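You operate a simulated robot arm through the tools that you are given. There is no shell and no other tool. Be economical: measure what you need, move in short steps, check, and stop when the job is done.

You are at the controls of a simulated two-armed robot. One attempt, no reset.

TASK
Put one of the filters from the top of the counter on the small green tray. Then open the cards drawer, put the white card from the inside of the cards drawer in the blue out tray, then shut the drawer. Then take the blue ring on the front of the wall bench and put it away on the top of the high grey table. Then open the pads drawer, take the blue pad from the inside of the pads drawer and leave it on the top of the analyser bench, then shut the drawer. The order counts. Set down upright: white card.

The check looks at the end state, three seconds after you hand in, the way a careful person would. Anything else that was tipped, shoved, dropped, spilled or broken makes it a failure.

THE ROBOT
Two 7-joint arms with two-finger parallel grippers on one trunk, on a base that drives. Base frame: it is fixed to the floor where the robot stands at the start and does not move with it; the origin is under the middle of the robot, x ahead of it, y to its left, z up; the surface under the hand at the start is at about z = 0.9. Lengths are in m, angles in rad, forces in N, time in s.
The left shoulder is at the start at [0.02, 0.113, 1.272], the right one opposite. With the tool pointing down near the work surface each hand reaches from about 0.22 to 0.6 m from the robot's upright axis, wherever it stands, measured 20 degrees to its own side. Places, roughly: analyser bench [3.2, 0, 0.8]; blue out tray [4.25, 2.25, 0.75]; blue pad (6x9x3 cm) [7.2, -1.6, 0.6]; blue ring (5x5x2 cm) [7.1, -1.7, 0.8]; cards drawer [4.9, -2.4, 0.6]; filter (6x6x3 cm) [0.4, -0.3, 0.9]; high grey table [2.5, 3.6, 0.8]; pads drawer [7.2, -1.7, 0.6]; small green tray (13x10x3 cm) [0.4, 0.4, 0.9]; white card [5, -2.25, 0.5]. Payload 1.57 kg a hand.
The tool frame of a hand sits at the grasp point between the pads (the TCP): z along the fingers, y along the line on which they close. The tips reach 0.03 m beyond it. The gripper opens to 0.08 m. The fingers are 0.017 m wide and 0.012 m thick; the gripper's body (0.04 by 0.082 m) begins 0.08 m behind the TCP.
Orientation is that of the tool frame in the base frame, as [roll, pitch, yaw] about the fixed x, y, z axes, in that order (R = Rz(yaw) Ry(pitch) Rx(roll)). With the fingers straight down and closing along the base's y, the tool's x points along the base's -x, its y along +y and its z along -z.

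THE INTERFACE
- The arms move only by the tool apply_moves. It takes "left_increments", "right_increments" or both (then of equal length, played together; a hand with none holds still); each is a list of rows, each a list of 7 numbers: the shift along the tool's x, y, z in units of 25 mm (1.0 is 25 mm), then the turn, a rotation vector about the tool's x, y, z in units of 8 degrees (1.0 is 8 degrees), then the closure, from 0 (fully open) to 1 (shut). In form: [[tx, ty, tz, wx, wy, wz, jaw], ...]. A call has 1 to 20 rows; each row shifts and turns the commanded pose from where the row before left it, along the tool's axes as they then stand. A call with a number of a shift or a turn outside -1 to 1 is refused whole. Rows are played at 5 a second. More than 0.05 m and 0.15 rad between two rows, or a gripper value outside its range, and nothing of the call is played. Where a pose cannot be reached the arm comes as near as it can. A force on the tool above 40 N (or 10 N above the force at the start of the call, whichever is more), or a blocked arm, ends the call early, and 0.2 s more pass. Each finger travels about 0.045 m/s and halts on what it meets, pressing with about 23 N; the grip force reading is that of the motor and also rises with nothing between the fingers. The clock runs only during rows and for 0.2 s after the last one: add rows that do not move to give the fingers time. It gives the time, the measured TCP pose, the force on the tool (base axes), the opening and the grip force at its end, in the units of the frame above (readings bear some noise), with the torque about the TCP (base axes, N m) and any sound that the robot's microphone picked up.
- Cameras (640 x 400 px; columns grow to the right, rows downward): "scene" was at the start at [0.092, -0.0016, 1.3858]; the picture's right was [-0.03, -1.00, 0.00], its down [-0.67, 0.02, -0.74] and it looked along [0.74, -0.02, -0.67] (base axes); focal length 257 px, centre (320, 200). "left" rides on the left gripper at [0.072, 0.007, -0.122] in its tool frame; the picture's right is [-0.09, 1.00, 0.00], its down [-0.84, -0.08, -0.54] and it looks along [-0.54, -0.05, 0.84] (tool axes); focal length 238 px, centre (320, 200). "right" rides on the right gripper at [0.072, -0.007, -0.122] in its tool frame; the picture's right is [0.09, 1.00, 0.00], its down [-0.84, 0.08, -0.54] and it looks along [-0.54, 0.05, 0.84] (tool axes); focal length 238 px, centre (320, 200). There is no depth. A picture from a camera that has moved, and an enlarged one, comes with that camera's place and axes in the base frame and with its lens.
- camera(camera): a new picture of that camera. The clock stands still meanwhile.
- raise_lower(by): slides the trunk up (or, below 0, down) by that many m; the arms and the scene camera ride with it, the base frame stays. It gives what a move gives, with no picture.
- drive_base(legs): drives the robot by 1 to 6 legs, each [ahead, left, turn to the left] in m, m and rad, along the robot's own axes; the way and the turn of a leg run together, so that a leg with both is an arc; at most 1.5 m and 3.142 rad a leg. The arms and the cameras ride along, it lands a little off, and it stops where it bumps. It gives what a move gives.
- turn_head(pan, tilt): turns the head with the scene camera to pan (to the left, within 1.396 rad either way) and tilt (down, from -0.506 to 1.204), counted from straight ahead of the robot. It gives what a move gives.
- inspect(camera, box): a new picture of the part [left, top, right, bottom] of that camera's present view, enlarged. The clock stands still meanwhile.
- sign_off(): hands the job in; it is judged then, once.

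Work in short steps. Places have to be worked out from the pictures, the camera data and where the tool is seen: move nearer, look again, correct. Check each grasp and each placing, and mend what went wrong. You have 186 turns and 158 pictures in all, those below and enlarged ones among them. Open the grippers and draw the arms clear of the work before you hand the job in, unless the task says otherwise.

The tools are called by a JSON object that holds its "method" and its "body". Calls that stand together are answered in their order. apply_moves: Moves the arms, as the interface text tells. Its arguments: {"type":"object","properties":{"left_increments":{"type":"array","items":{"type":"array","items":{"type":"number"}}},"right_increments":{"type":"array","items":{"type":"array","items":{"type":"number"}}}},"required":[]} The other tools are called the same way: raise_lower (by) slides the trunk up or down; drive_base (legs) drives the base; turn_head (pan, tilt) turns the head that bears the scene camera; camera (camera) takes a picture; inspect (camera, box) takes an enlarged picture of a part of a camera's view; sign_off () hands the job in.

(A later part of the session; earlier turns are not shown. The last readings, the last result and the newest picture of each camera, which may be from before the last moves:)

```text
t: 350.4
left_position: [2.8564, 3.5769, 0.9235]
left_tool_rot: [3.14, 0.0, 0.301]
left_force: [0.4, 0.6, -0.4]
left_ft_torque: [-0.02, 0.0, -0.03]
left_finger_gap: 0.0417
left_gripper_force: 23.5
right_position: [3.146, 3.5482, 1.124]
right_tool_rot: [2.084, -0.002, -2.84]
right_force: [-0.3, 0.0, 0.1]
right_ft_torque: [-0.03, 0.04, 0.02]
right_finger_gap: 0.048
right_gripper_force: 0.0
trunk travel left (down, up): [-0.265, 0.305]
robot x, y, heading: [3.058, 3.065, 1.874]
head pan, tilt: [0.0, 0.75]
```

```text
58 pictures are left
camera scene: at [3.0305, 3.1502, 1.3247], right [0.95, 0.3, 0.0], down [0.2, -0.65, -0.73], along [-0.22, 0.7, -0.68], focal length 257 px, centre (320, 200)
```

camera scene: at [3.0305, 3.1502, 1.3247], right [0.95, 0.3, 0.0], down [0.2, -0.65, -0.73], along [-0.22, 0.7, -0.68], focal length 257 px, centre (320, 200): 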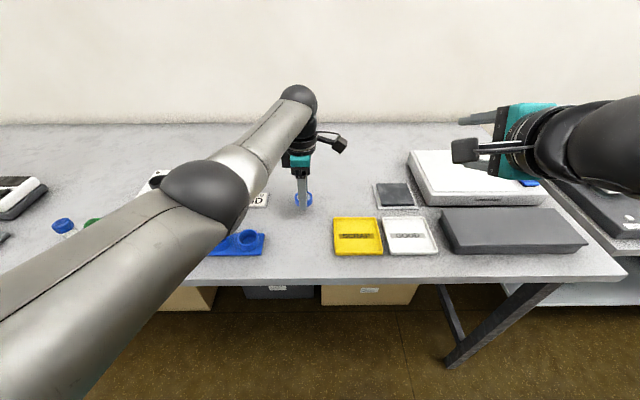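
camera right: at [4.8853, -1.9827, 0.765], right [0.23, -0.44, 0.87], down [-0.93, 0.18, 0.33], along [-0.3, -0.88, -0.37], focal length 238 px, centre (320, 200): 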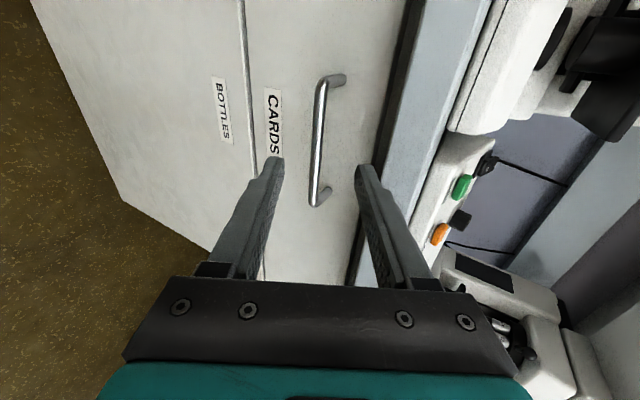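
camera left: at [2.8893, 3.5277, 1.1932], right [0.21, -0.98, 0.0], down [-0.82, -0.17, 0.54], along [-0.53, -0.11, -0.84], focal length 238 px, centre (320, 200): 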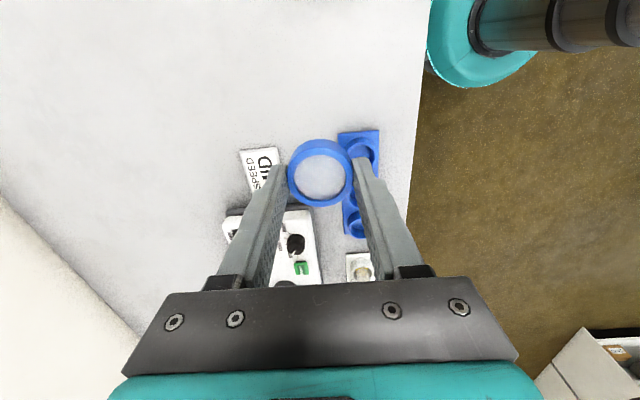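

Position fine; arm is well above other items. I lower until contact.

{"method": "apply_moves", "body": {"left_increments": [[0, 0, 0.6, 0, 0, 0, 1], [0, 0, 0.5, 0, 0, 0, 1], [0, 0, 0.4, 0, 0, 0, 1], [0, 0, 0.2, 0, 0, 0, 1], [0, 0, 0.15, 0, 0, 0, 1], [0, 0, 0, 0, 0, 0, 1]]}}

{"method": "camera", "body": {"camera": "left"}}

```text
t: 351.8
left_position: [2.8545, 3.5749, 0.8806]
left_tool_rot: [-3.13, 0.0, 0.302]
left_force: [1.0, -1.4, 30.6]
left_ft_torque: [-0.88, -0.26, 0.08]
left_finger_gap: 0.0418
left_gripper_force: 23.0
right_position: [3.1475, 3.5469, 1.1246]
right_tool_rot: [2.081, -0.002, -2.839]
right_force: [0.6, 0.4, -0.8]
right_ft_torque: [-0.01, -0.02, 0.0]
right_finger_gap: 0.0479
right_gripper_force: 0.1
trunk travel left (down, up): [-0.265, 0.305]
robot x, y, heading: [3.0609, 3.0603, 1.875]
head pan, tilt: [0.0, 0.75]
```

```text
57 pictures are left
camera left: at [2.9244, 3.5885, 1.0017], right [0.21, -0.98, -0.01], down [-0.82, -0.18, 0.54], along [-0.53, -0.1, -0.84], focal length 238 px, centre (320, 200)
```

left: 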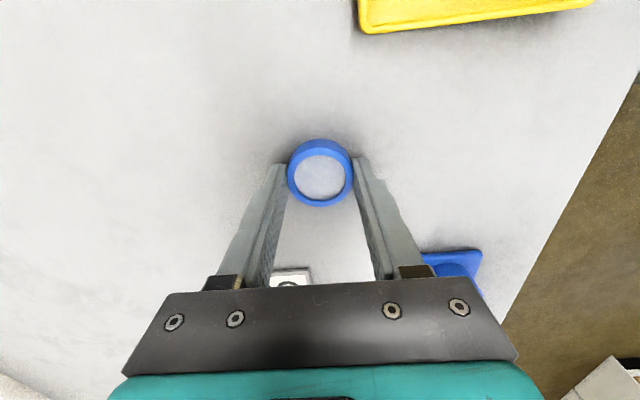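

Contact with the table. I relieve the pressure, open, and lift away.

{"method": "apply_moves", "body": {"left_increments": [[0, 0, -0.2, 0, 0, 0, 1], [0, 0, 0, 0, 0, 0, 0.4], [0, 0, 0, 0, 0, 0, 0.2], [0, 0, 0, 0, 0, 0, 0.1], [0, 0, -0.4, 0, 0, 0, 0.1], [0, 0, -1, 0, 0, 0, 0.1], [0, 0, -1, 0, 0, 0, 0.1], [0, 0, -1, 0, 0, 0, 0.1], [0, 0, -1, 0, 0, 0, 0.1], [0, 0, -1, 0, 0, 0, 0.1], [0, 0, -1, 0, 0, 0, 0.1], [0, 0, -1, 0, 0, 0, 0.1], [0, 0, -1, 0, 0, 0, 0.1], [0, 0, 0, 0, 0, 0, 0.1]]}}

{"method": "camera", "body": {"camera": "scene"}}

```text
t: 354.8
left_position: [2.8548, 3.5769, 1.0913]
left_tool_rot: [-3.141, -0.001, 0.303]
left_force: [0.2, -0.1, 0.3]
left_ft_torque: [0.01, -0.01, -0.01]
left_finger_gap: 0.0721
left_gripper_force: 0.0
right_position: [3.1467, 3.5486, 1.1236]
right_tool_rot: [2.083, -0.002, -2.838]
right_force: [-0.2, -0.6, 0.0]
right_ft_torque: [0.01, 0.03, -0.03]
right_finger_gap: 0.0478
right_gripper_force: 0.0
trunk travel left (down, up): [-0.265, 0.305]
robot x, y, heading: [3.0586, 3.061, 1.874]
head pan, tilt: [0.0, 0.75]
```

```text
56 pictures are left
camera scene: at [3.0305, 3.1503, 1.3247], right [0.95, 0.3, 0.0], down [0.2, -0.65, -0.73], along [-0.22, 0.7, -0.68], focal length 257 px, centre (320, 200)
```

scene: 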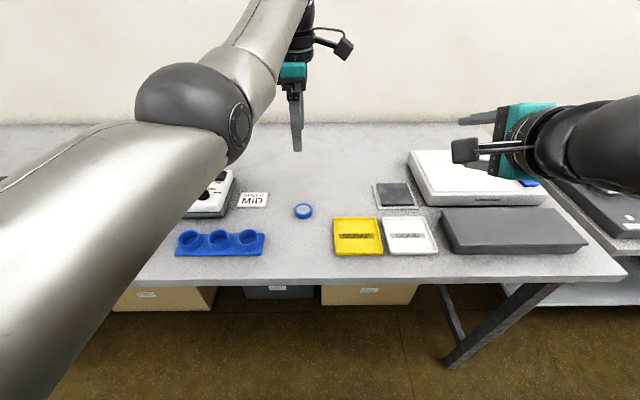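

The ring lies flat on the high grey table. Now I raise the trunk, back off, turn round and drive back down the aisle.

{"method": "raise_lower", "body": {"by": 0.28}}

{"method": "drive_base", "body": {"legs": [[-0.55, 0, 0], [0, 0, -3.141], [1.2, 0.08, 0]]}}

{"method": "turn_head", "body": {"pan": 0.0, "tilt": 0.45}}

{"method": "camera", "body": {"camera": "scene"}}

```text
t: 357.6
left_position: [2.8551, 3.5765, 1.3717]
left_tool_rot: [-3.14, -0.001, 0.302]
left_force: [0.0, 0.1, 0.0]
left_ft_torque: [0.0, -0.02, -0.02]
left_finger_gap: 0.072
left_gripper_force: 0.1
right_position: [3.1469, 3.5495, 1.4032]
right_tool_rot: [2.084, -0.002, -2.838]
right_force: [-0.2, -1.4, 0.3]
right_ft_torque: [0.0, 0.01, 0.0]
right_finger_gap: 0.0482
right_gripper_force: 0.0
trunk travel left (down, up): [-0.545, 0.025]
robot x, y, heading: [3.0569, 3.0589, 1.873]
head pan, tilt: [0.0, 0.75]
```

```text
t: 373.6
left_position: [3.8828, 0.9396, 1.372]
left_tool_rot: [-3.141, 0.0, -2.828]
left_force: [-0.1, 0.1, 0.7]
left_ft_torque: [0.0, 0.03, 0.0]
left_finger_gap: 0.072
left_gripper_force: 0.0
right_position: [3.5912, 0.9635, 1.4032]
right_tool_rot: [2.084, -0.002, 0.315]
right_force: [0.8, 0.7, -0.2]
right_ft_torque: [0.02, 0.04, 0.05]
right_finger_gap: 0.048
right_gripper_force: 0.1
trunk travel left (down, up): [-0.545, 0.025]
robot x, y, heading: [3.6723, 1.4505, -1.249]
head pan, tilt: [0.0, 0.75]
```

```text
t: 374.4
left_position: [3.8826, 0.9392, 1.3722]
left_tool_rot: [3.141, 0.0, -2.827]
left_force: [-0.2, 0.5, 0.3]
left_ft_torque: [-0.05, -0.03, -0.01]
left_finger_gap: 0.072
left_gripper_force: 0.0
right_position: [3.5898, 0.9636, 1.4041]
right_tool_rot: [2.084, -0.001, 0.313]
right_force: [-0.7, -0.5, 0.5]
right_ft_torque: [0.01, -0.02, 0.0]
right_finger_gap: 0.0481
right_gripper_force: 0.0
trunk travel left (down, up): [-0.545, 0.025]
robot x, y, heading: [3.6677, 1.4533, -1.255]
head pan, tilt: [0.0, 0.45]
```

```text
55 pictures are left
camera scene: at [3.7017, 1.3567, 1.6311], right [-0.95, -0.31, 0.0], down [-0.14, 0.41, -0.9], along [0.28, -0.86, -0.44], focal length 257 px, centre (320, 200)
```

scene: 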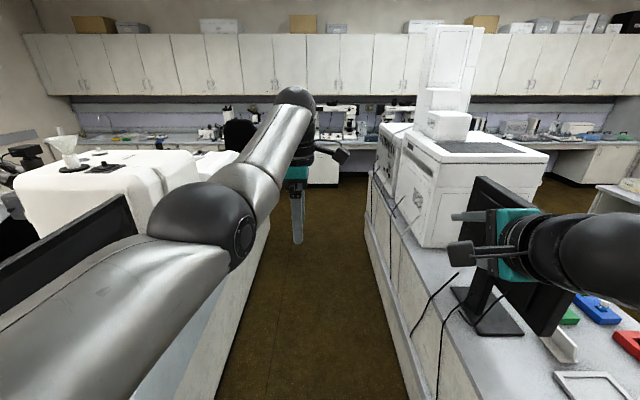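

Clear. I continue down the aisle 2.9 m with a slight left shift, then turn left toward the far bench.

{"method": "drive_base", "body": {"legs": [[0, 0.05, -0.02], [1.45, 0, 0], [1.48, 0, 0], [0, 0, 1.57]]}}

{"method": "camera", "body": {"camera": "scene"}}

```text
t: 392.9
left_position: [5.0859, -1.1172, 1.3705]
left_tool_rot: [3.141, 0.0, -1.244]
left_force: [0.5, 0.9, 0.5]
left_ft_torque: [-0.02, -0.03, 0.01]
left_finger_gap: 0.0722
left_gripper_force: 0.0
right_position: [5.0657, -1.4105, 1.404]
right_tool_rot: [2.084, -0.001, 1.897]
right_force: [-0.1, 0.8, -0.1]
right_ft_torque: [0.03, 0.01, 0.0]
right_finger_gap: 0.0483
right_gripper_force: 0.0
trunk travel left (down, up): [-0.545, 0.025]
robot x, y, heading: [4.573, -1.3355, 0.321]
head pan, tilt: [0.0, 0.45]
```

```text
54 pictures are left
camera scene: at [4.6705, -1.3021, 1.6312], right [0.32, -0.95, 0.0], down [-0.41, -0.14, -0.9], along [0.85, 0.29, -0.44], focal length 257 px, centre (320, 200)
```

scene: 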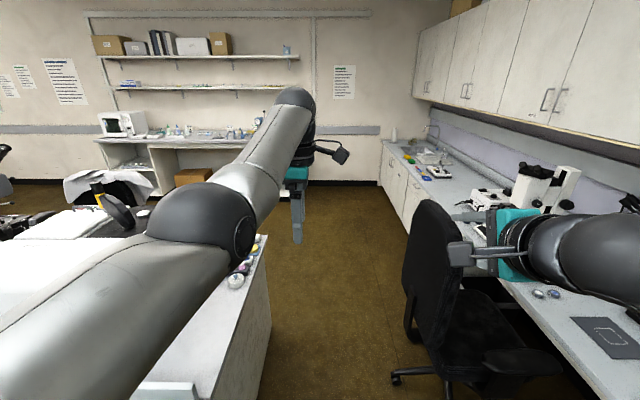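

Same gap again, clear. I drive through and on to the pads drawer, turning to face it.

{"method": "drive_base", "body": {"legs": [[0, -0.03, -0.02], [1.4, 0, 0], [0.95, 0, 0], [0, 0, -1.57]]}}

{"method": "turn_head", "body": {"pan": 0.0, "tilt": 0.75}}

{"method": "raise_lower", "body": {"by": -0.5}}

{"method": "camera", "body": {"camera": "scene"}}

```text
t: 409.1
left_position: [7.0649, -1.1569, 1.3712]
left_tool_rot: [3.14, -0.001, -2.891]
left_force: [-0.4, -0.3, -0.1]
left_ft_torque: [-0.02, -0.02, -0.03]
left_finger_gap: 0.0719
left_gripper_force: 0.1
right_position: [6.7746, -1.1147, 1.4035]
right_tool_rot: [2.083, -0.002, 0.251]
right_force: [-0.2, 0.2, -0.4]
right_ft_torque: [0.01, -0.01, 0.0]
right_finger_gap: 0.048
right_gripper_force: 0.1
trunk travel left (down, up): [-0.545, 0.025]
robot x, y, heading: [6.8826, -0.6299, -1.325]
head pan, tilt: [0.0, 0.45]
```

```text
t: 409.9
left_position: [7.0657, -1.1565, 1.3715]
left_tool_rot: [3.14, 0.002, -2.89]
left_force: [-0.3, -0.5, 0.0]
left_ft_torque: [0.01, -0.02, -0.01]
left_finger_gap: 0.072
left_gripper_force: 0.0
right_position: [6.7749, -1.116, 1.4038]
right_tool_rot: [2.083, -0.003, 0.252]
right_force: [-0.4, -0.6, 0.1]
right_ft_torque: [0.0, -0.03, -0.02]
right_finger_gap: 0.048
right_gripper_force: 0.1
trunk travel left (down, up): [-0.545, 0.025]
robot x, y, heading: [6.8864, -0.6319, -1.314]
head pan, tilt: [0.0, 0.75]
```

```text
refused: -0.5 is not a number from -0.4 to 0.4
```

```text
53 pictures are left
camera scene: at [6.9079, -0.7213, 1.6048], right [-0.97, -0.25, 0.0], down [-0.17, 0.66, -0.73], along [0.18, -0.71, -0.68], focal length 257 px, centre (320, 200)
```

scene: 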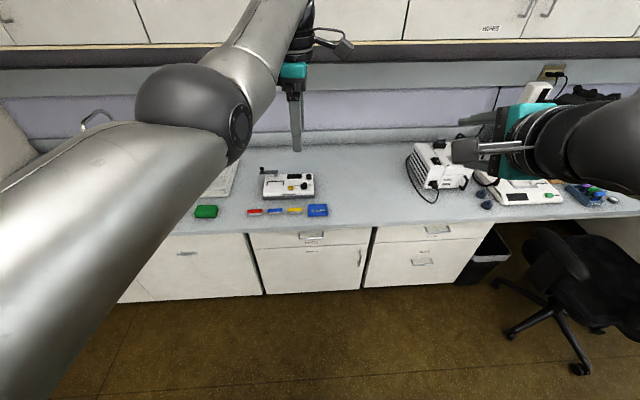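

I turn square, move the left hand out of the way, and lower the trunk fully before bringing the right hand to the PADS handle.

{"method": "drive_base", "body": {"legs": [[0, 0, 0.045], [0.12, -0.05, 0]]}}

{"method": "raise_lower", "body": {"by": -0.4}}

{"method": "apply_moves", "body": {"left_increments": [[-0.9, 0.7, -0.9, 0, 0, 0, 0.1], [-0.9, 0.7, -0.9, 0, 0, 0, 0.1], [-0.9, 0.7, -0.9, 0, 0, 0, 0.1], [-0.9, 0.7, -0.9, 0, 0, 0, 0.1], [-0.9, 0.7, -0.9, 0, 0, 0, 0.1], [-0.9, 0.7, -0.9, 0, 0, 0, 0.1], [-0.9, 0.7, -0.9, 0, 0, 0, 0.1], [-0.9, 0, -0.9, 0, 0, 0, 0.1], [0, 0, 0, 0, 0, 0, 0.1]]}}

{"method": "raise_lower", "body": {"by": -0.1}}

{"method": "apply_moves", "body": {"right_increments": [[0.99, -0.33, 0.84, 0, 0, 0, 0.4], [0.99, -0.33, 0.84, 0, 0, 0, 0.4], [0.99, -0.33, 0.84, 0, 0, 0, 0.4], [0.99, -0.33, 0.84, 0, 0, 0, 0.4], [0.99, -0.33, 0.84, 0, 0, 0, 0.4], [0.99, -0.33, 0.84, 0, 0, 0, 0.4], [0.99, -0.33, 0.84, 0, 0, 0, 0.4], [0.99, -0.33, 0.84, 0, 0, 0, 0.4], [0.99, -0.33, 0.84, 0, 0, 0, 0.4], [0.99, -0.33, 0.84, 0, 0, 0, 0.4], [0.99, -0.33, 0.84, 0, 0, 0, 0.4], [0, 0, 0, 0, 0, 0, 0.4]]}}

{"method": "camera", "body": {"camera": "right"}}

{"method": "camera", "body": {"camera": "scene"}}

```text
t: 411.6
left_position: [7.0766, -1.2816, 1.3716]
left_tool_rot: [-3.141, 0.0, -2.843]
left_force: [0.0, -0.3, -0.7]
left_ft_torque: [0.03, -0.01, 0.0]
left_finger_gap: 0.0722
left_gripper_force: 0.1
right_position: [6.785, -1.2516, 1.4037]
right_tool_rot: [2.084, -0.002, 0.297]
right_force: [0.1, -0.6, 0.5]
right_ft_torque: [0.0, 0.01, 0.01]
right_finger_gap: 0.048
right_gripper_force: 0.1
trunk travel left (down, up): [-0.545, 0.025]
robot x, y, heading: [6.8758, -0.7618, -1.266]
head pan, tilt: [0.0, 0.75]
```

```text
t: 415.5
left_position: [7.0765, -1.2791, 0.9719]
left_tool_rot: [-3.14, 0.0, -2.846]
left_force: [0.3, -0.3, 0.2]
left_ft_torque: [-0.01, 0.01, -0.01]
left_finger_gap: 0.0718
left_gripper_force: 0.0
right_position: [6.7847, -1.2512, 1.004]
right_tool_rot: [2.084, -0.002, 0.298]
right_force: [-0.2, 1.0, 0.1]
right_ft_torque: [0.0, -0.03, 0.01]
right_finger_gap: 0.0479
right_gripper_force: 0.1
trunk travel left (down, up): [-0.145, 0.425]
robot x, y, heading: [6.8738, -0.7633, -1.276]
head pan, tilt: [0.0, 0.75]
```

```text
t: 417.5
left_position: [7.1779, -1.1732, 1.1157]
left_tool_rot: [-3.026, -0.046, -2.802]
left_force: [0.0, 0.4, 0.4]
left_ft_torque: [0.0, 0.03, -0.01]
left_finger_gap: 0.0717
left_gripper_force: 0.1
left hand out of reach, approached as far as the arm can: row 1, 2, 3
right_position: [6.7852, -1.2509, 1.0032]
right_tool_rot: [2.083, 0.0, 0.296]
right_force: [0.7, 0.5, -0.4]
right_ft_torque: [-0.02, -0.03, -0.01]
right_finger_gap: 0.0481
right_gripper_force: 0.1
trunk travel left (down, up): [-0.145, 0.425]
robot x, y, heading: [6.8739, -0.7644, -1.274]
head pan, tilt: [0.0, 0.75]
```

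```text
t: 418.8
left_position: [7.1785, -1.1729, 1.0153]
left_tool_rot: [-3.023, -0.047, -2.801]
left_force: [-0.8, -0.2, 0.1]
left_ft_torque: [-0.03, -0.01, 0.01]
left_finger_gap: 0.0722
left_gripper_force: 0.0
right_position: [6.7849, -1.2511, 0.904]
right_tool_rot: [2.084, -0.001, 0.296]
right_force: [0.5, 0.0, -0.1]
right_ft_torque: [-0.01, -0.01, -0.01]
right_finger_gap: 0.0479
right_gripper_force: 0.0
trunk travel left (down, up): [-0.045, 0.525]
robot x, y, heading: [6.871, -0.7657, -1.274]
head pan, tilt: [0.0, 0.75]
```

```text
t: 421.4
left_position: [7.1781, -1.1739, 1.0155]
left_tool_rot: [-3.025, -0.046, -2.799]
left_force: [0.4, 0.0, 0.0]
left_ft_torque: [0.0, 0.03, 0.04]
left_finger_gap: 0.0718
left_gripper_force: 0.0
right_position: [7.093, -1.3223, 0.7118]
right_tool_rot: [2.083, -0.002, 0.295]
right_force: [0.1, 0.5, -0.2]
right_ft_torque: [0.02, 0.02, -0.06]
right_finger_gap: 0.048
right_gripper_force: 0.1
trunk travel left (down, up): [-0.045, 0.525]
robot x, y, heading: [6.8722, -0.7613, -1.271]
head pan, tilt: [0.0, 0.75]
```

```text
52 pictures are left
camera right: at [7.1286, -1.1973, 0.7671], right [0.23, -0.44, 0.87], down [-0.93, 0.17, 0.33], along [-0.29, -0.88, -0.37], focal length 238 px, centre (320, 200)
```

right: 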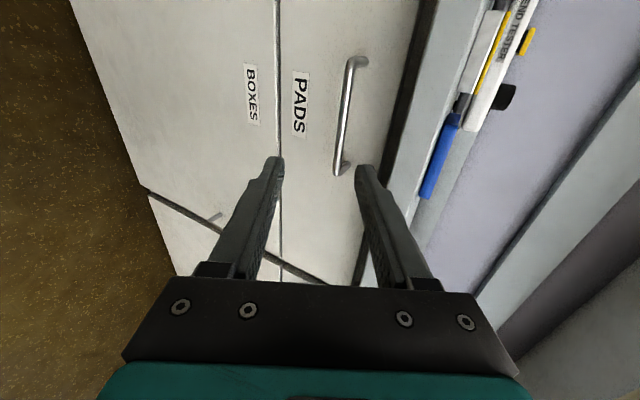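

```text
51 pictures are left
camera scene: at [6.9001, -0.8519, 1.1047], right [-0.96, -0.29, 0.0], down [-0.2, 0.65, -0.73], along [0.21, -0.7, -0.68], focal length 257 px, centre (320, 200)
```

scene: 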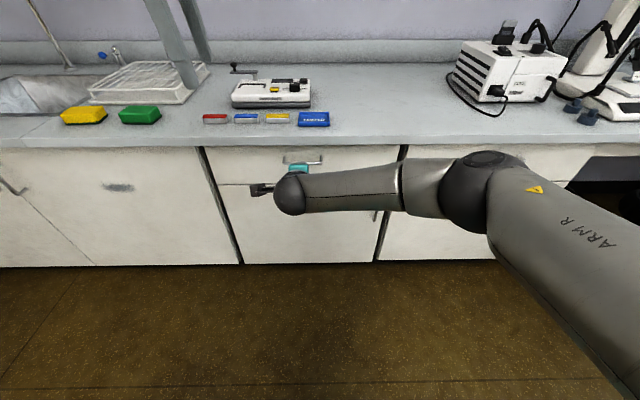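

Handle located at about [7.144, -1.46, 0.666]. I drive 8 cm closer and recheck.

{"method": "drive_base", "body": {"legs": [[0.08, 0, 0]]}}

{"method": "camera", "body": {"camera": "right"}}

```text
t: 422.5
left_position: [7.2015, -1.249, 1.0153]
left_tool_rot: [-3.024, -0.047, -2.8]
left_force: [-0.3, 0.8, -0.1]
left_ft_torque: [-0.01, -0.01, 0.02]
left_finger_gap: 0.0721
left_gripper_force: 0.0
right_position: [7.1157, -1.3987, 0.7117]
right_tool_rot: [2.087, -0.001, 0.299]
right_force: [-0.3, -0.9, -4.3]
right_ft_torque: [0.15, 0.05, 0.0]
right_finger_gap: 0.0454
right_gripper_force: 0.1
trunk travel left (down, up): [-0.045, 0.525]
robot x, y, heading: [6.8951, -0.837, -1.272]
head pan, tilt: [0.0, 0.75]
```

```text
50 pictures are left
camera right: at [7.1524, -1.273, 0.7667], right [0.23, -0.44, 0.87], down [-0.93, 0.17, 0.33], along [-0.29, -0.88, -0.37], focal length 238 px, centre (320, 200)
```

right: 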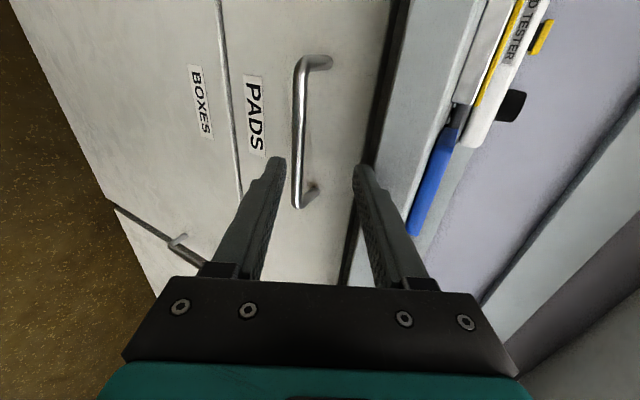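

The upper finger brushes the bench's lower edge; I shift down ~2 cm first, then advance onto the bar.

{"method": "apply_moves", "body": {"right_increments": [[0, 0, -0.3, 0, 0, 0, 0.45], [0.45, -0.75, 0, 0, 0, 0, 0.45], [0, 0, 0.8, 0, 0, 0, 0.45], [0, 0, 0.8, 0, 0, 0, 0.45], [0, 0, 0, 0, 0, 0, 0.45]]}}

{"method": "camera", "body": {"camera": "right"}}

```text
t: 423.7
left_position: [7.2026, -1.2479, 1.0153]
left_tool_rot: [-3.022, -0.047, -2.799]
left_force: [0.2, 0.0, 0.5]
left_ft_torque: [0.02, 0.0, 0.01]
left_finger_gap: 0.072
left_gripper_force: 0.1
right_position: [7.1331, -1.4131, 0.6817]
right_tool_rot: [2.087, -0.001, 0.299]
right_force: [0.1, -0.8, -0.1]
right_ft_torque: [0.01, -0.02, 0.02]
right_finger_gap: 0.0442
right_gripper_force: 0.0
trunk travel left (down, up): [-0.045, 0.525]
robot x, y, heading: [6.8991, -0.8409, -1.272]
head pan, tilt: [0.0, 0.75]
```

```text
49 pictures are left
camera right: at [7.1698, -1.2877, 0.7355], right [0.23, -0.44, 0.87], down [-0.93, 0.17, 0.33], along [-0.29, -0.88, -0.37], focal length 238 px, centre (320, 200)
```

right: 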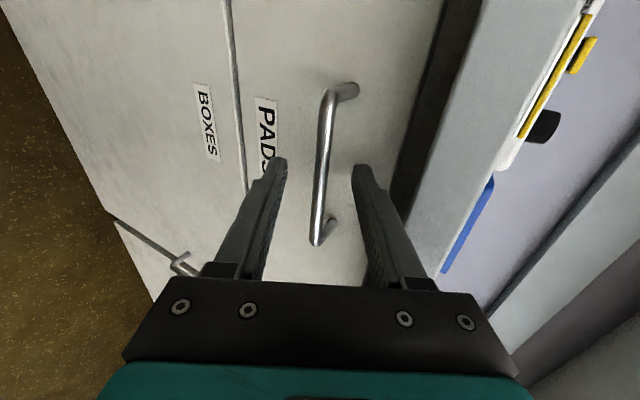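

Nearly there; I advance 7 mm and close on the bar.

{"method": "apply_moves", "body": {"right_increments": [[0, 0, 0.3, 0, 0, 0, 0.5], [0, 0, 0, 0, 0, 0, 0.7], [0, 0, 0, 0, 0, 0, 1], [0, 0, 0, 0, 0, 0, 1], [0, 0, 0, 0, 0, 0, 1]]}}

{"method": "camera", "body": {"camera": "right"}}

```text
t: 424.9
left_position: [7.2035, -1.2488, 1.0158]
left_tool_rot: [-3.023, -0.047, -2.799]
left_force: [-0.2, -0.2, -1.2]
left_ft_torque: [0.02, 0.01, 0.03]
left_finger_gap: 0.0718
left_gripper_force: 0.0
right_position: [7.1354, -1.4191, 0.6781]
right_tool_rot: [2.084, 0.0, 0.299]
right_force: [1.4, -1.2, 4.9]
right_ft_torque: [-0.15, 0.15, 0.24]
right_finger_gap: 0.0097
right_gripper_force: 27.8
trunk travel left (down, up): [-0.045, 0.525]
robot x, y, heading: [6.8963, -0.8405, -1.267]
head pan, tilt: [0.0, 0.75]
```

```text
48 pictures are left
camera right: at [7.1714, -1.2936, 0.7321], right [0.23, -0.44, 0.87], down [-0.93, 0.17, 0.33], along [-0.29, -0.88, -0.37], focal length 238 px, centre (320, 200)
```

right: 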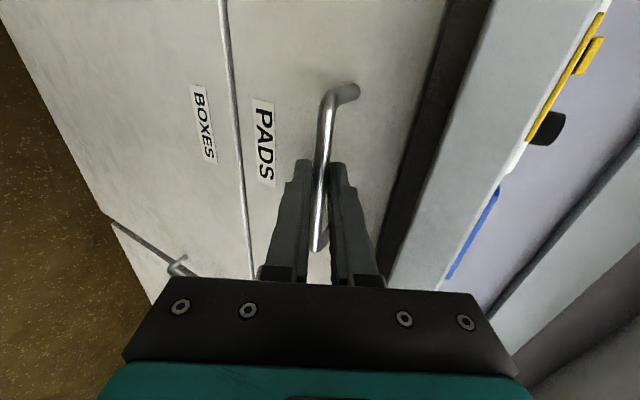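

Gripped (9.7 mm). I reverse 0.3 m to open the drawer.

{"method": "drive_base", "body": {"legs": [[-0.3, 0, 0]]}}

{"method": "camera", "body": {"camera": "scene"}}

```text
t: 426.9
left_position: [7.1146, -0.9634, 1.0166]
left_tool_rot: [-3.023, -0.046, -2.797]
left_force: [-0.1, -0.8, -0.6]
left_ft_torque: [-0.04, -0.04, -0.01]
left_finger_gap: 0.0721
left_gripper_force: 0.1
right_position: [7.0437, -1.1396, 0.6786]
right_tool_rot: [2.081, 0.003, 0.291]
right_force: [-18.1, -6.0, 11.1]
right_ft_torque: [-0.11, 0.15, 0.28]
right_finger_gap: 0.0097
right_gripper_force: 28.1
trunk travel left (down, up): [-0.045, 0.525]
robot x, y, heading: [6.8104, -0.5553, -1.265]
head pan, tilt: [0.0, 0.75]
```

```text
47 pictures are left
camera scene: at [6.8342, -0.6445, 1.1048], right [-0.95, -0.3, 0.0], down [-0.2, 0.65, -0.73], along [0.22, -0.7, -0.68], focal length 257 px, centre (320, 200)
```

scene: 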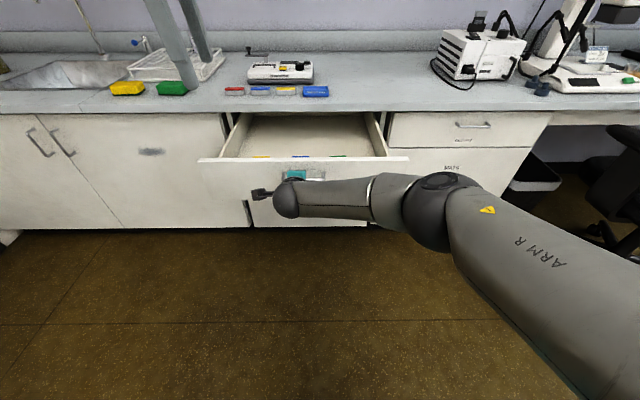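

Open by 0.3 m. I release, back off and move the right hand aside and up.

{"method": "apply_moves", "body": {"right_increments": [[0, 0, 0, 0, 0, 0, 0.5], [0, 0, 0, 0, 0, 0, 0.3], [0, 0, -0.3, 0, 0, 0, 0.3], [0, 0, -0.8, 0, 0, 0, 0.3], [0, 0, -1, 0, 0, 0, 0.3], [0, 0, -1, 0, 0, 0, 0.3], [-1, 0, 0, 0, 0, 0, 0.3], [-1, 0, 0, 0, 0, 0, 0.3], [-1, 0.3, 0, 0, 0, 0, 0.3], [-1, 0.3, 0, 0, 0, 0, 0.3], [-1, 0.8, -0.4, 0, 0, 0, 0.3], [-1, 0.8, -0.4, 0, 0, 0, 0.3], [-1, 0.8, -0.4, 0, 0, 0, 0.3], [-0.5, 0.8, -0.4, 0, 0, 0, 0.3], [0, 0.8, -0.4, 0, 0, 0, 0.3], [0, 0.8, -0.4, 0, 0, 0, 0.3], [0, 0, 0, 0, 0, 0, 0.3]]}}

{"method": "raise_lower", "body": {"by": 0.25}}

{"method": "turn_head", "body": {"pan": 0.0, "tilt": 0.9}}

{"method": "drive_base", "body": {"legs": [[0.28, 0, 0]]}}

{"method": "camera", "body": {"camera": "scene"}}

{"method": "camera", "body": {"camera": "left"}}

```text
t: 430.5
left_position: [7.1163, -0.9639, 1.0155]
left_tool_rot: [-3.025, -0.045, -2.796]
left_force: [0.0, 0.5, 0.4]
left_ft_torque: [0.0, -0.01, -0.02]
left_finger_gap: 0.0719
left_gripper_force: 0.0
right_position: [6.8504, -1.1403, 0.8618]
right_tool_rot: [2.082, 0.001, 0.292]
right_force: [0.4, 0.2, -0.1]
right_ft_torque: [-0.03, -0.01, -0.04]
right_finger_gap: 0.0559
right_gripper_force: 0.0
trunk travel left (down, up): [-0.045, 0.525]
robot x, y, heading: [6.81, -0.5548, -1.267]
head pan, tilt: [0.0, 0.75]
```

```text
t: 433.1
left_position: [7.1151, -0.9645, 1.265]
left_tool_rot: [-3.025, -0.044, -2.797]
left_force: [-0.2, 0.4, 1.6]
left_ft_torque: [0.0, 0.01, 0.04]
left_finger_gap: 0.0719
left_gripper_force: 0.0
right_position: [6.8505, -1.1393, 1.1128]
right_tool_rot: [2.081, 0.003, 0.292]
right_force: [0.6, -0.5, -0.4]
right_ft_torque: [-0.01, 0.01, -0.02]
right_finger_gap: 0.0561
right_gripper_force: 0.1
trunk travel left (down, up): [-0.295, 0.275]
robot x, y, heading: [6.8093, -0.5573, -1.27]
head pan, tilt: [0.0, 0.75]
```

```text
t: 433.8
left_position: [7.1157, -0.9645, 1.2648]
left_tool_rot: [-3.024, -0.045, -2.797]
left_force: [0.4, 0.0, 0.2]
left_ft_torque: [-0.01, -0.04, 0.0]
left_finger_gap: 0.0719
left_gripper_force: 0.0
right_position: [6.8501, -1.1378, 1.1126]
right_tool_rot: [2.081, 0.005, 0.291]
right_force: [0.1, -0.6, -0.4]
right_ft_torque: [0.02, -0.03, 0.0]
right_finger_gap: 0.056
right_gripper_force: 0.1
trunk travel left (down, up): [-0.295, 0.275]
robot x, y, heading: [6.8065, -0.5569, -1.266]
head pan, tilt: [0.0, 0.901]
```

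```text
t: 435.7
left_position: [7.1996, -1.225, 1.2653]
left_tool_rot: [-3.024, -0.046, -2.796]
left_force: [1.1, -1.5, 0.1]
left_ft_torque: [0.04, 0.01, 0.0]
left_finger_gap: 0.0719
left_gripper_force: 0.0
right_position: [6.9338, -1.3998, 1.1127]
right_tool_rot: [2.084, 0.002, 0.294]
right_force: [0.4, -0.1, -0.4]
right_ft_torque: [0.01, -0.02, -0.01]
right_finger_gap: 0.0558
right_gripper_force: 0.1
trunk travel left (down, up): [-0.295, 0.275]
robot x, y, heading: [6.8919, -0.8191, -1.263]
head pan, tilt: [0.0, 0.901]
```

```text
46 pictures are left
camera scene: at [6.9161, -0.8994, 1.3428], right [-0.95, -0.3, 0.0], down [-0.24, 0.75, -0.62], along [0.19, -0.59, -0.78], focal length 257 px, centre (320, 200)
```

scene: 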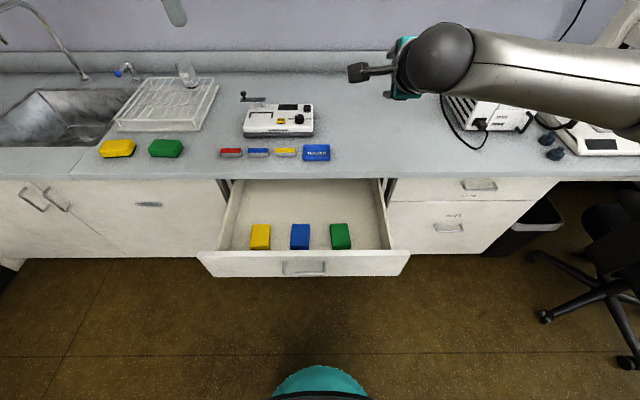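

```text
45 pictures are left
camera left: at [7.1286, -1.2287, 1.3885], right [-0.26, 0.96, -0.12], down [0.81, 0.28, 0.51], along [0.52, 0.03, -0.85], focal length 238 px, centre (320, 200)
```

left: 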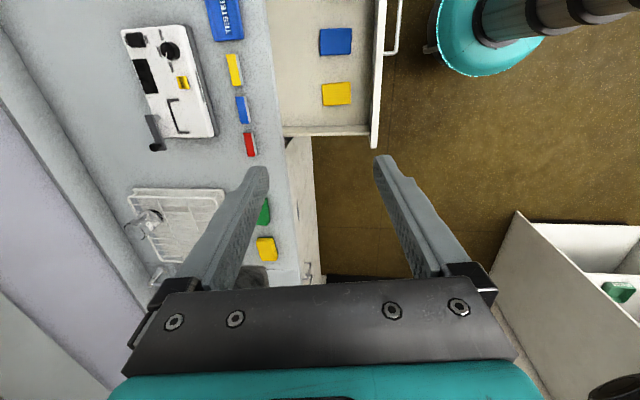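

The blue pad is the middle one, near [7.108, -1.284], 6 cm wide laterally. I move the right hand further off, and level and turn the left hand so that it closes sideways.

{"method": "apply_moves", "body": {"right_increments": [[-1, 0.88, -0.47, 0, 0, 0, 0.3], [-1, 0.88, -0.47, 0, 0, 0, 0.3], [-1, 0.88, -0.47, 0, 0, 0, 0.3], [-1, 0.88, -0.47, 0, 0, 0, 0.3], [-1, 0.88, -0.47, 0, 0, 0, 0.3], [0, 0, 0, 0, 0, 0, 0.3], [0, 0, 0, 0, 0, 0, 0.3], [0, 0, 0, 0, 0, 0, 0.3], [0, 0, 0, 0, 0, 0, 0.3], [0, 0, 0, 0, 0, 0, 0.3], [0, 0, 0, 0, 0, 0, 0.3], [0, 0, 0, 0, 0, 0, 0.3], [0, 0, 0, 0, 0, 0, 0.3], [0, 0, 0, 0, 0, 0, 0.3]], "left_increments": [[0, 0, 0, -0.84, -0.33, 0, 0], [0, 0, 0, 0, 0, 1, 0], [0, 0, 0, 0, 0, 1, 0], [0, 0, 0, 0, 0, 1, 0], [0, 0, 0, 0, 0, 1, 0], [0, 0, 0, 0, 0, 1, 0], [0, 0, 0, 0, 0, 1, 0], [0, 0, 0, 0, 0, 1, 0], [0, 0, 0, 0, 0, 1, 0], [0, 0, 0, 0, 0, 1, 0], [0, 0, 0, 0, 0, 1, 0], [0, 0, 0, 0, 0, 1, 0], [0, 0, 0, 0, 0, 0.57, 0], [0, 0, 0, 0, 0, 0, 0]]}}

{"method": "raise_lower", "body": {"by": -0.28}}

{"method": "camera", "body": {"camera": "left"}}

```text
t: 438.7
left_position: [7.1986, -1.2247, 1.2662]
left_tool_rot: [3.141, 0.0, 1.874]
left_force: [1.1, 0.0, -0.5]
left_ft_torque: [-0.02, 0.02, 0.0]
left_finger_gap: 0.08
left_gripper_force: 0.0
right_position: [6.8148, -1.4399, 1.2365]
right_tool_rot: [2.083, 0.005, 0.293]
right_force: [0.2, 0.9, 0.0]
right_ft_torque: [0.03, 0.02, -0.01]
right_finger_gap: 0.056
right_gripper_force: 0.0
trunk travel left (down, up): [-0.295, 0.275]
robot x, y, heading: [6.8904, -0.8166, -1.261]
head pan, tilt: [0.0, 0.901]
```

```text
t: 441.5
left_position: [7.1988, -1.2247, 0.9859]
left_tool_rot: [-3.14, 0.001, 1.876]
left_force: [-0.2, 0.5, 0.7]
left_ft_torque: [0.05, 0.0, 0.0]
left_finger_gap: 0.0799
left_gripper_force: 0.0
right_position: [6.8161, -1.4392, 0.9565]
right_tool_rot: [2.081, 0.004, 0.294]
right_force: [-0.2, 0.3, -0.2]
right_ft_torque: [0.01, 0.0, -0.01]
right_finger_gap: 0.0563
right_gripper_force: 0.1
trunk travel left (down, up): [-0.015, 0.555]
robot x, y, heading: [6.8872, -0.8169, -1.271]
head pan, tilt: [0.0, 0.901]
```

```text
44 pictures are left
camera left: at [7.1822, -1.1546, 1.1074], right [0.98, 0.21, 0.0], down [0.18, -0.82, 0.54], along [0.11, -0.53, -0.84], focal length 238 px, centre (320, 200)
```

left: 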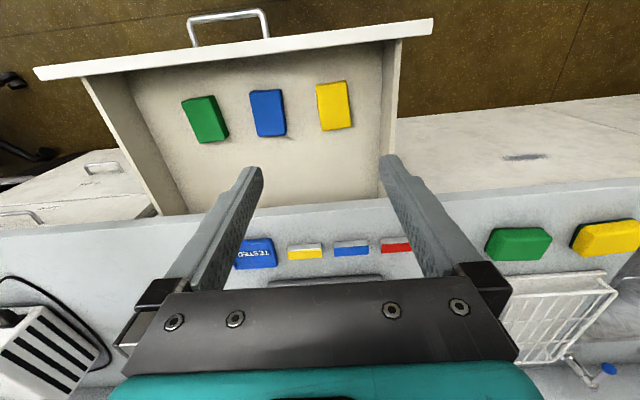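

Blue pad centre ≈ [7.105, -1.285]. I move over it and lower to 0.75.

{"method": "apply_moves", "body": {"left_increments": [[-0.23, -0.86, 0, 0, 0, 0, 0], [-0.23, -0.86, 0, 0, 0, 0, 0], [-0.23, -0.86, 0, 0, 0, 0, 0], [-0.23, -0.86, 0, 0, 0, 0, 0], [-0.23, -0.86, 0, 0, 0, 0, 0], [0, 0, 1, 0, 0, 0, 0], [0, 0, 1, 0, 0, 0, 0], [0, 0, 1, 0, 0, 0, 0], [0, 0, 1, 0, 0, 0, 0], [0, 0, 1, 0, 0, 0, 0], [0, 0, 1, 0, 0, 0, 0], [0, 0, 1, 0, 0, 0, 0], [0, 0, 1, 0, 0, 0, 0], [0, 0, 1, 0, 0, 0, 0], [0, 0, 0, 0, 0, 0, 0]]}}

{"method": "camera", "body": {"camera": "left"}}

```text
t: 444.7
left_position: [7.1049, -1.2836, 0.7607]
left_tool_rot: [-3.141, 0.001, 1.877]
left_force: [-0.1, 0.1, -0.2]
left_ft_torque: [-0.01, 0.02, 0.01]
left_finger_gap: 0.0799
left_gripper_force: 0.0
right_position: [6.8153, -1.4407, 0.9574]
right_tool_rot: [2.083, 0.003, 0.295]
right_force: [0.2, -0.3, 0.1]
right_ft_torque: [-0.02, 0.03, 0.03]
right_finger_gap: 0.0559
right_gripper_force: 0.1
trunk travel left (down, up): [-0.015, 0.555]
robot x, y, heading: [6.8943, -0.8214, -1.266]
head pan, tilt: [0.0, 0.901]
```

```text
43 pictures are left
camera left: at [7.0878, -1.2135, 0.8821], right [0.98, 0.21, 0.0], down [0.18, -0.82, 0.54], along [0.11, -0.53, -0.84], focal length 238 px, centre (320, 200)
```

left: 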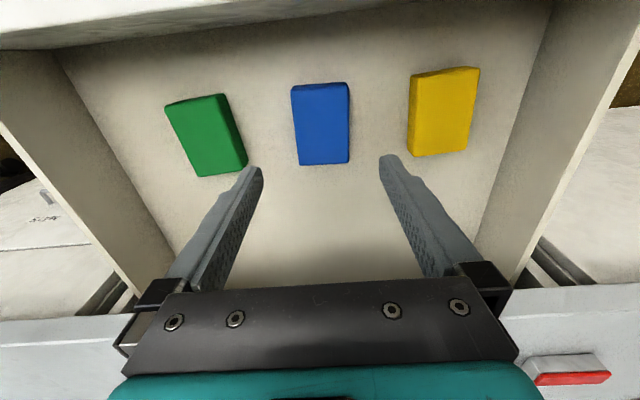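

Centred with clearance from the neighbours. I lower to grip height near the drawer floor.

{"method": "apply_moves", "body": {"left_increments": [[0, 0, 1, 0, 0, 0, 0], [0, 0, 1, 0, 0, 0, 0], [0, 0, 1, 0, 0, 0, 0], [0, 0, 1, 0, 0, 0, 0], [0, 0, 0.8, 0, 0, 0, 0], [0, 0, 0.3, 0, 0, 0, 0], [0, 0, 0, 0, 0, 0, 0]]}}

{"method": "camera", "body": {"camera": "left"}}

```text
t: 446.3
left_position: [7.1053, -1.2851, 0.6356]
left_tool_rot: [-3.141, 0.001, 1.876]
left_force: [-0.2, -0.4, 0.0]
left_ft_torque: [0.03, -0.03, -0.03]
left_finger_gap: 0.0798
left_gripper_force: 0.2
right_position: [6.8149, -1.4402, 0.9576]
right_tool_rot: [2.082, 0.004, 0.294]
right_force: [0.1, 0.5, 0.0]
right_ft_torque: [0.03, 0.02, 0.0]
right_finger_gap: 0.056
right_gripper_force: 0.0
trunk travel left (down, up): [-0.015, 0.555]
robot x, y, heading: [6.8876, -0.8156, -1.262]
head pan, tilt: [0.0, 0.901]
```

```text
42 pictures are left
camera left: at [7.0891, -1.2137, 0.7555], right [0.98, 0.21, 0.0], down [0.18, -0.82, 0.54], along [0.11, -0.53, -0.84], focal length 238 px, centre (320, 200)
```

left: 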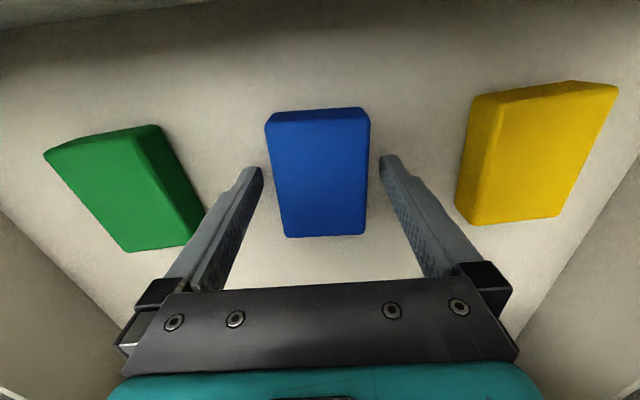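

Pad between the fingers. I close and lift a little.

{"method": "apply_moves", "body": {"left_increments": [[0, 0, 0.1, 0, 0, 0, 0.2], [0, 0, 0, 0, 0, 0, 0.5], [0, 0, 0, 0, 0, 0, 1], [0, 0, 0, 0, 0, 0, 1], [0, 0, 0, 0, 0, 0, 1], [0, 0, -0.4, 0, 0, 0, 1], [0, 0, -0.8, 0, 0, 0, 1], [0, 0, -0.8, 0, 0, 0, 1], [0, 0, 0, 0, 0, 0, 1]]}}

{"method": "camera", "body": {"camera": "left"}}

```text
t: 448.3
left_position: [7.1041, -1.2838, 0.6814]
left_tool_rot: [-3.141, 0.002, 1.877]
left_force: [-0.1, 0.2, -0.5]
left_ft_torque: [-0.02, 0.0, 0.0]
left_finger_gap: 0.0589
left_gripper_force: 22.7
right_position: [6.8151, -1.4394, 0.9567]
right_tool_rot: [2.081, 0.004, 0.294]
right_force: [0.5, -0.9, 0.3]
right_ft_torque: [-0.03, 0.02, -0.02]
right_finger_gap: 0.0561
right_gripper_force: 0.0
trunk travel left (down, up): [-0.015, 0.555]
robot x, y, heading: [6.8893, -0.8148, -1.267]
head pan, tilt: [0.0, 0.901]
```

```text
41 pictures are left
camera left: at [7.0881, -1.2134, 0.8036], right [0.98, 0.21, 0.0], down [0.18, -0.82, 0.54], along [0.12, -0.53, -0.84], focal length 238 px, centre (320, 200)
```

left: 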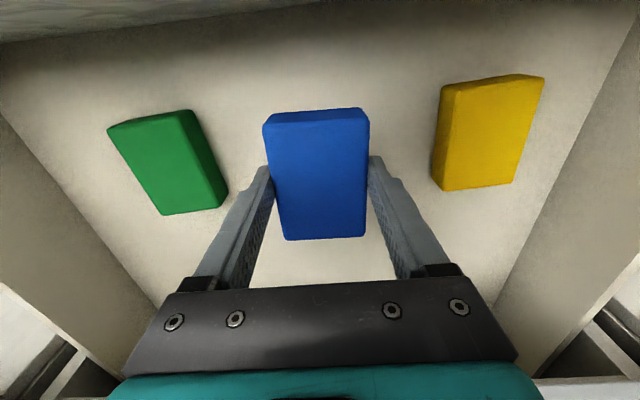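

The blue pad is held (59 mm). I lift it out, back away, raise the trunk and turn to go back through the gap.

{"method": "apply_moves", "body": {"left_increments": [[0, 0, -1, 0, 0, 0, 1], [0, 0, -1, 0, 0, 0, 1], [0, 0, -1, 0, 0, 0, 1], [0, 0, -1, 0, 0, 0, 1], [0, 0, -1, 0, 0, 0, 1], [0, 0, -1, 0, 0, 0, 1], [0, 0, -1, 0, 0, 0, 1], [0, 0, 0, 0, 0, 0, 1]]}}

{"method": "drive_base", "body": {"legs": [[-0.2, 0, 0]]}}

{"method": "raise_lower", "body": {"by": 0.4}}

{"method": "raise_lower", "body": {"by": 0.12}}

{"method": "drive_base", "body": {"legs": [[0, 0, -1.575]]}}

{"method": "turn_head", "body": {"pan": 0.0, "tilt": 0.45}}

{"method": "camera", "body": {"camera": "scene"}}

```text
t: 450.1
left_position: [7.1064, -1.283, 0.8574]
left_tool_rot: [3.142, 0.0, 1.876]
left_force: [-0.3, 0.1, 0.8]
left_ft_torque: [0.02, 0.04, 0.02]
left_finger_gap: 0.0585
left_gripper_force: 23.2
right_position: [6.8164, -1.4396, 0.9575]
right_tool_rot: [2.082, 0.003, 0.294]
right_force: [-0.2, 0.7, 0.1]
right_ft_torque: [0.0, 0.01, -0.01]
right_finger_gap: 0.0559
right_gripper_force: 0.1
trunk travel left (down, up): [-0.015, 0.555]
robot x, y, heading: [6.8933, -0.8154, -1.265]
head pan, tilt: [0.0, 0.901]
```

```text
t: 451.7
left_position: [7.0485, -1.0931, 0.8574]
left_tool_rot: [-3.142, 0.0, 1.882]
left_force: [-0.9, -0.5, 0.1]
left_ft_torque: [0.01, 0.02, -0.01]
left_finger_gap: 0.0588
left_gripper_force: 22.6
right_position: [6.7586, -1.2513, 0.9569]
right_tool_rot: [2.082, 0.004, 0.297]
right_force: [0.2, -0.5, 0.1]
right_ft_torque: [0.0, 0.03, 0.03]
right_finger_gap: 0.0558
right_gripper_force: 0.1
trunk travel left (down, up): [-0.015, 0.555]
robot x, y, heading: [6.8289, -0.6314, -1.258]
head pan, tilt: [0.0, 0.901]
```

```text
t: 455.6
left_position: [7.0487, -1.0934, 1.257]
left_tool_rot: [3.141, -0.001, 1.881]
left_force: [-1.1, -0.2, 0.2]
left_ft_torque: [0.01, -0.01, -0.02]
left_finger_gap: 0.0585
left_gripper_force: 22.9
right_position: [6.7581, -1.2518, 1.3554]
right_tool_rot: [2.082, 0.003, 0.299]
right_force: [-0.2, -0.1, 0.7]
right_ft_torque: [0.02, 0.01, 0.0]
right_finger_gap: 0.0558
right_gripper_force: 0.0
trunk travel left (down, up): [-0.415, 0.155]
robot x, y, heading: [6.8298, -0.6307, -1.261]
head pan, tilt: [0.0, 0.901]
```

```text
t: 457.1
left_position: [7.0493, -1.0938, 1.3766]
left_tool_rot: [-3.141, 0.0, 1.88]
left_force: [0.5, 0.4, -0.8]
left_ft_torque: [0.02, -0.02, 0.01]
left_finger_gap: 0.0587
left_gripper_force: 23.0
right_position: [6.7584, -1.2512, 1.4762]
right_tool_rot: [2.084, 0.003, 0.298]
right_force: [-0.7, -0.4, -0.3]
right_ft_torque: [0.01, 0.0, 0.03]
right_finger_gap: 0.0561
right_gripper_force: 0.1
trunk travel left (down, up): [-0.535, 0.035]
robot x, y, heading: [6.8311, -0.6259, -1.262]
head pan, tilt: [0.0, 0.901]
```

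```text
t: 461.4
left_position: [6.3542, -0.817, 1.3773]
left_tool_rot: [-3.141, 0.001, 0.25]
left_force: [-0.7, 0.3, 0.1]
left_ft_torque: [-0.03, 0.01, 0.03]
left_finger_gap: 0.0585
left_gripper_force: 23.2
right_position: [6.2149, -0.5168, 1.4762]
right_tool_rot: [2.083, 0.005, -1.334]
right_force: [-0.7, 0.2, 0.3]
right_ft_torque: [0.02, 0.04, 0.02]
right_finger_gap: 0.0562
right_gripper_force: 0.1
trunk travel left (down, up): [-0.535, 0.035]
robot x, y, heading: [6.8323, -0.6286, -2.889]
head pan, tilt: [0.0, 0.901]
```

```text
t: 462.3
left_position: [6.3532, -0.8175, 1.377]
left_tool_rot: [-3.141, 0.0, 0.249]
left_force: [-0.5, -0.2, -0.9]
left_ft_torque: [0.02, 0.02, -0.02]
left_finger_gap: 0.0585
left_gripper_force: 23.5
right_position: [6.2143, -0.5175, 1.477]
right_tool_rot: [2.083, 0.003, -1.333]
right_force: [-0.2, 0.1, 0.1]
right_ft_torque: [0.0, 0.03, -0.01]
right_finger_gap: 0.0562
right_gripper_force: 0.0
trunk travel left (down, up): [-0.535, 0.035]
robot x, y, heading: [6.8325, -0.6309, -2.891]
head pan, tilt: [0.0, 0.45]
```

```text
40 pictures are left
camera scene: at [6.731, -0.6532, 1.6211], right [-0.25, 0.97, 0.0], down [0.42, 0.11, -0.9], along [-0.87, -0.22, -0.44], focal length 257 px, centre (320, 200)
```

scene: 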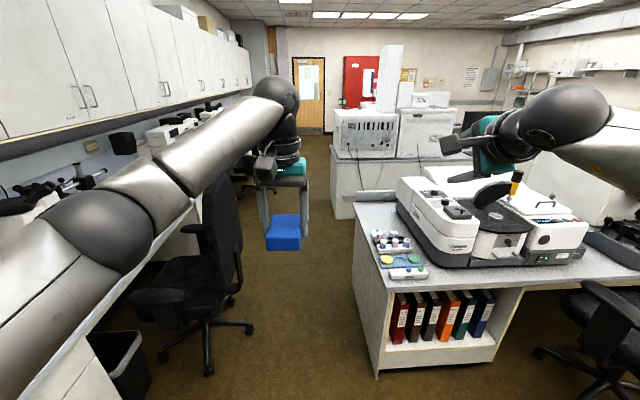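

Pad held; way clear. I straighten, drive through the gap to the central aisle, and turn up it.

{"method": "drive_base", "body": {"legs": [[0, 0.04, 0.049], [1.45, 0, 0], [0.92, 0, 0], [0, 0, -1.54]]}}

{"method": "camera", "body": {"camera": "scene"}}

```text
t: 478.0
left_position: [4.3458, -0.858, 1.3763]
left_tool_rot: [-3.141, -0.001, -1.231]
left_force: [0.5, -0.3, -0.5]
left_ft_torque: [0.01, 0.01, -0.02]
left_finger_gap: 0.0585
left_gripper_force: 23.3
right_position: [4.6318, -0.692, 1.4777]
right_tool_rot: [2.083, 0.003, -2.811]
right_force: [-1.2, -0.3, -0.7]
right_ft_torque: [-0.03, -0.01, 0.04]
right_finger_gap: 0.0563
right_gripper_force: 0.0
trunk travel left (down, up): [-0.535, 0.035]
robot x, y, heading: [4.5802, -1.3163, 1.913]
head pan, tilt: [0.0, 0.45]
```

```text
39 pictures are left
camera scene: at [4.5433, -1.2196, 1.6212], right [0.94, 0.34, 0.0], down [0.15, -0.41, -0.9], along [-0.3, 0.85, -0.44], focal length 257 px, centre (320, 200)
```

scene: 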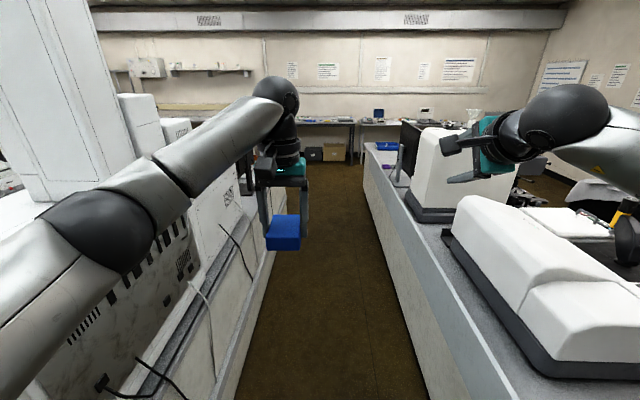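

I straighten and drive up the aisle to beside the free end of the analyser bench, then look left.

{"method": "drive_base", "body": {"legs": [[0, 0.02, -0.042], [1.42, 0, 0], [1.42, 0, 0]]}}

{"method": "turn_head", "body": {"pan": 1.2, "tilt": 0.7}}

{"method": "camera", "body": {"camera": "scene"}}

```text
t: 492.0
left_position: [3.5591, 1.8263, 1.3763]
left_tool_rot: [3.142, 0.0, -1.29]
left_force: [1.1, 0.0, -0.4]
left_ft_torque: [-0.01, 0.0, 0.02]
left_finger_gap: 0.0584
left_gripper_force: 23.6
right_position: [3.8544, 1.9738, 1.4762]
right_tool_rot: [2.086, 0.004, -2.873]
right_force: [-0.3, 0.6, -0.2]
right_ft_torque: [0.01, 0.02, 0.0]
right_finger_gap: 0.0561
right_gripper_force: 0.1
trunk travel left (down, up): [-0.535, 0.035]
robot x, y, heading: [3.7632, 1.354, 1.847]
head pan, tilt: [0.0, 0.45]
```

```text
t: 493.4
left_position: [3.5594, 1.8266, 1.3768]
left_tool_rot: [3.14, 0.0, -1.29]
left_force: [0.3, -1.1, -0.5]
left_ft_torque: [0.0, -0.01, 0.0]
left_finger_gap: 0.0583
left_gripper_force: 22.9
right_position: [3.8545, 1.9747, 1.4765]
right_tool_rot: [2.082, 0.003, -2.874]
right_force: [-0.6, -0.2, 0.5]
right_ft_torque: [0.02, -0.01, 0.0]
right_finger_gap: 0.0562
right_gripper_force: 0.0
trunk travel left (down, up): [-0.535, 0.035]
robot x, y, heading: [3.7626, 1.3575, 1.85]
head pan, tilt: [1.201, 0.7]
```

```text
38 pictures are left
camera scene: at [3.6733, 1.3725, 1.599], right [0.09, 1.0, 0.0], down [0.64, -0.06, -0.77], along [-0.76, 0.07, -0.64], focal length 257 px, centre (320, 200)
```

scene: 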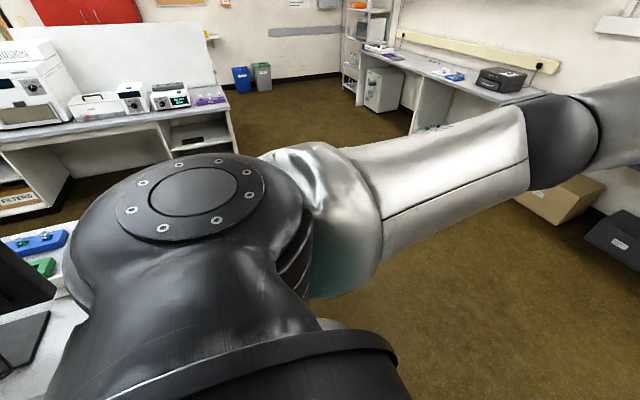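

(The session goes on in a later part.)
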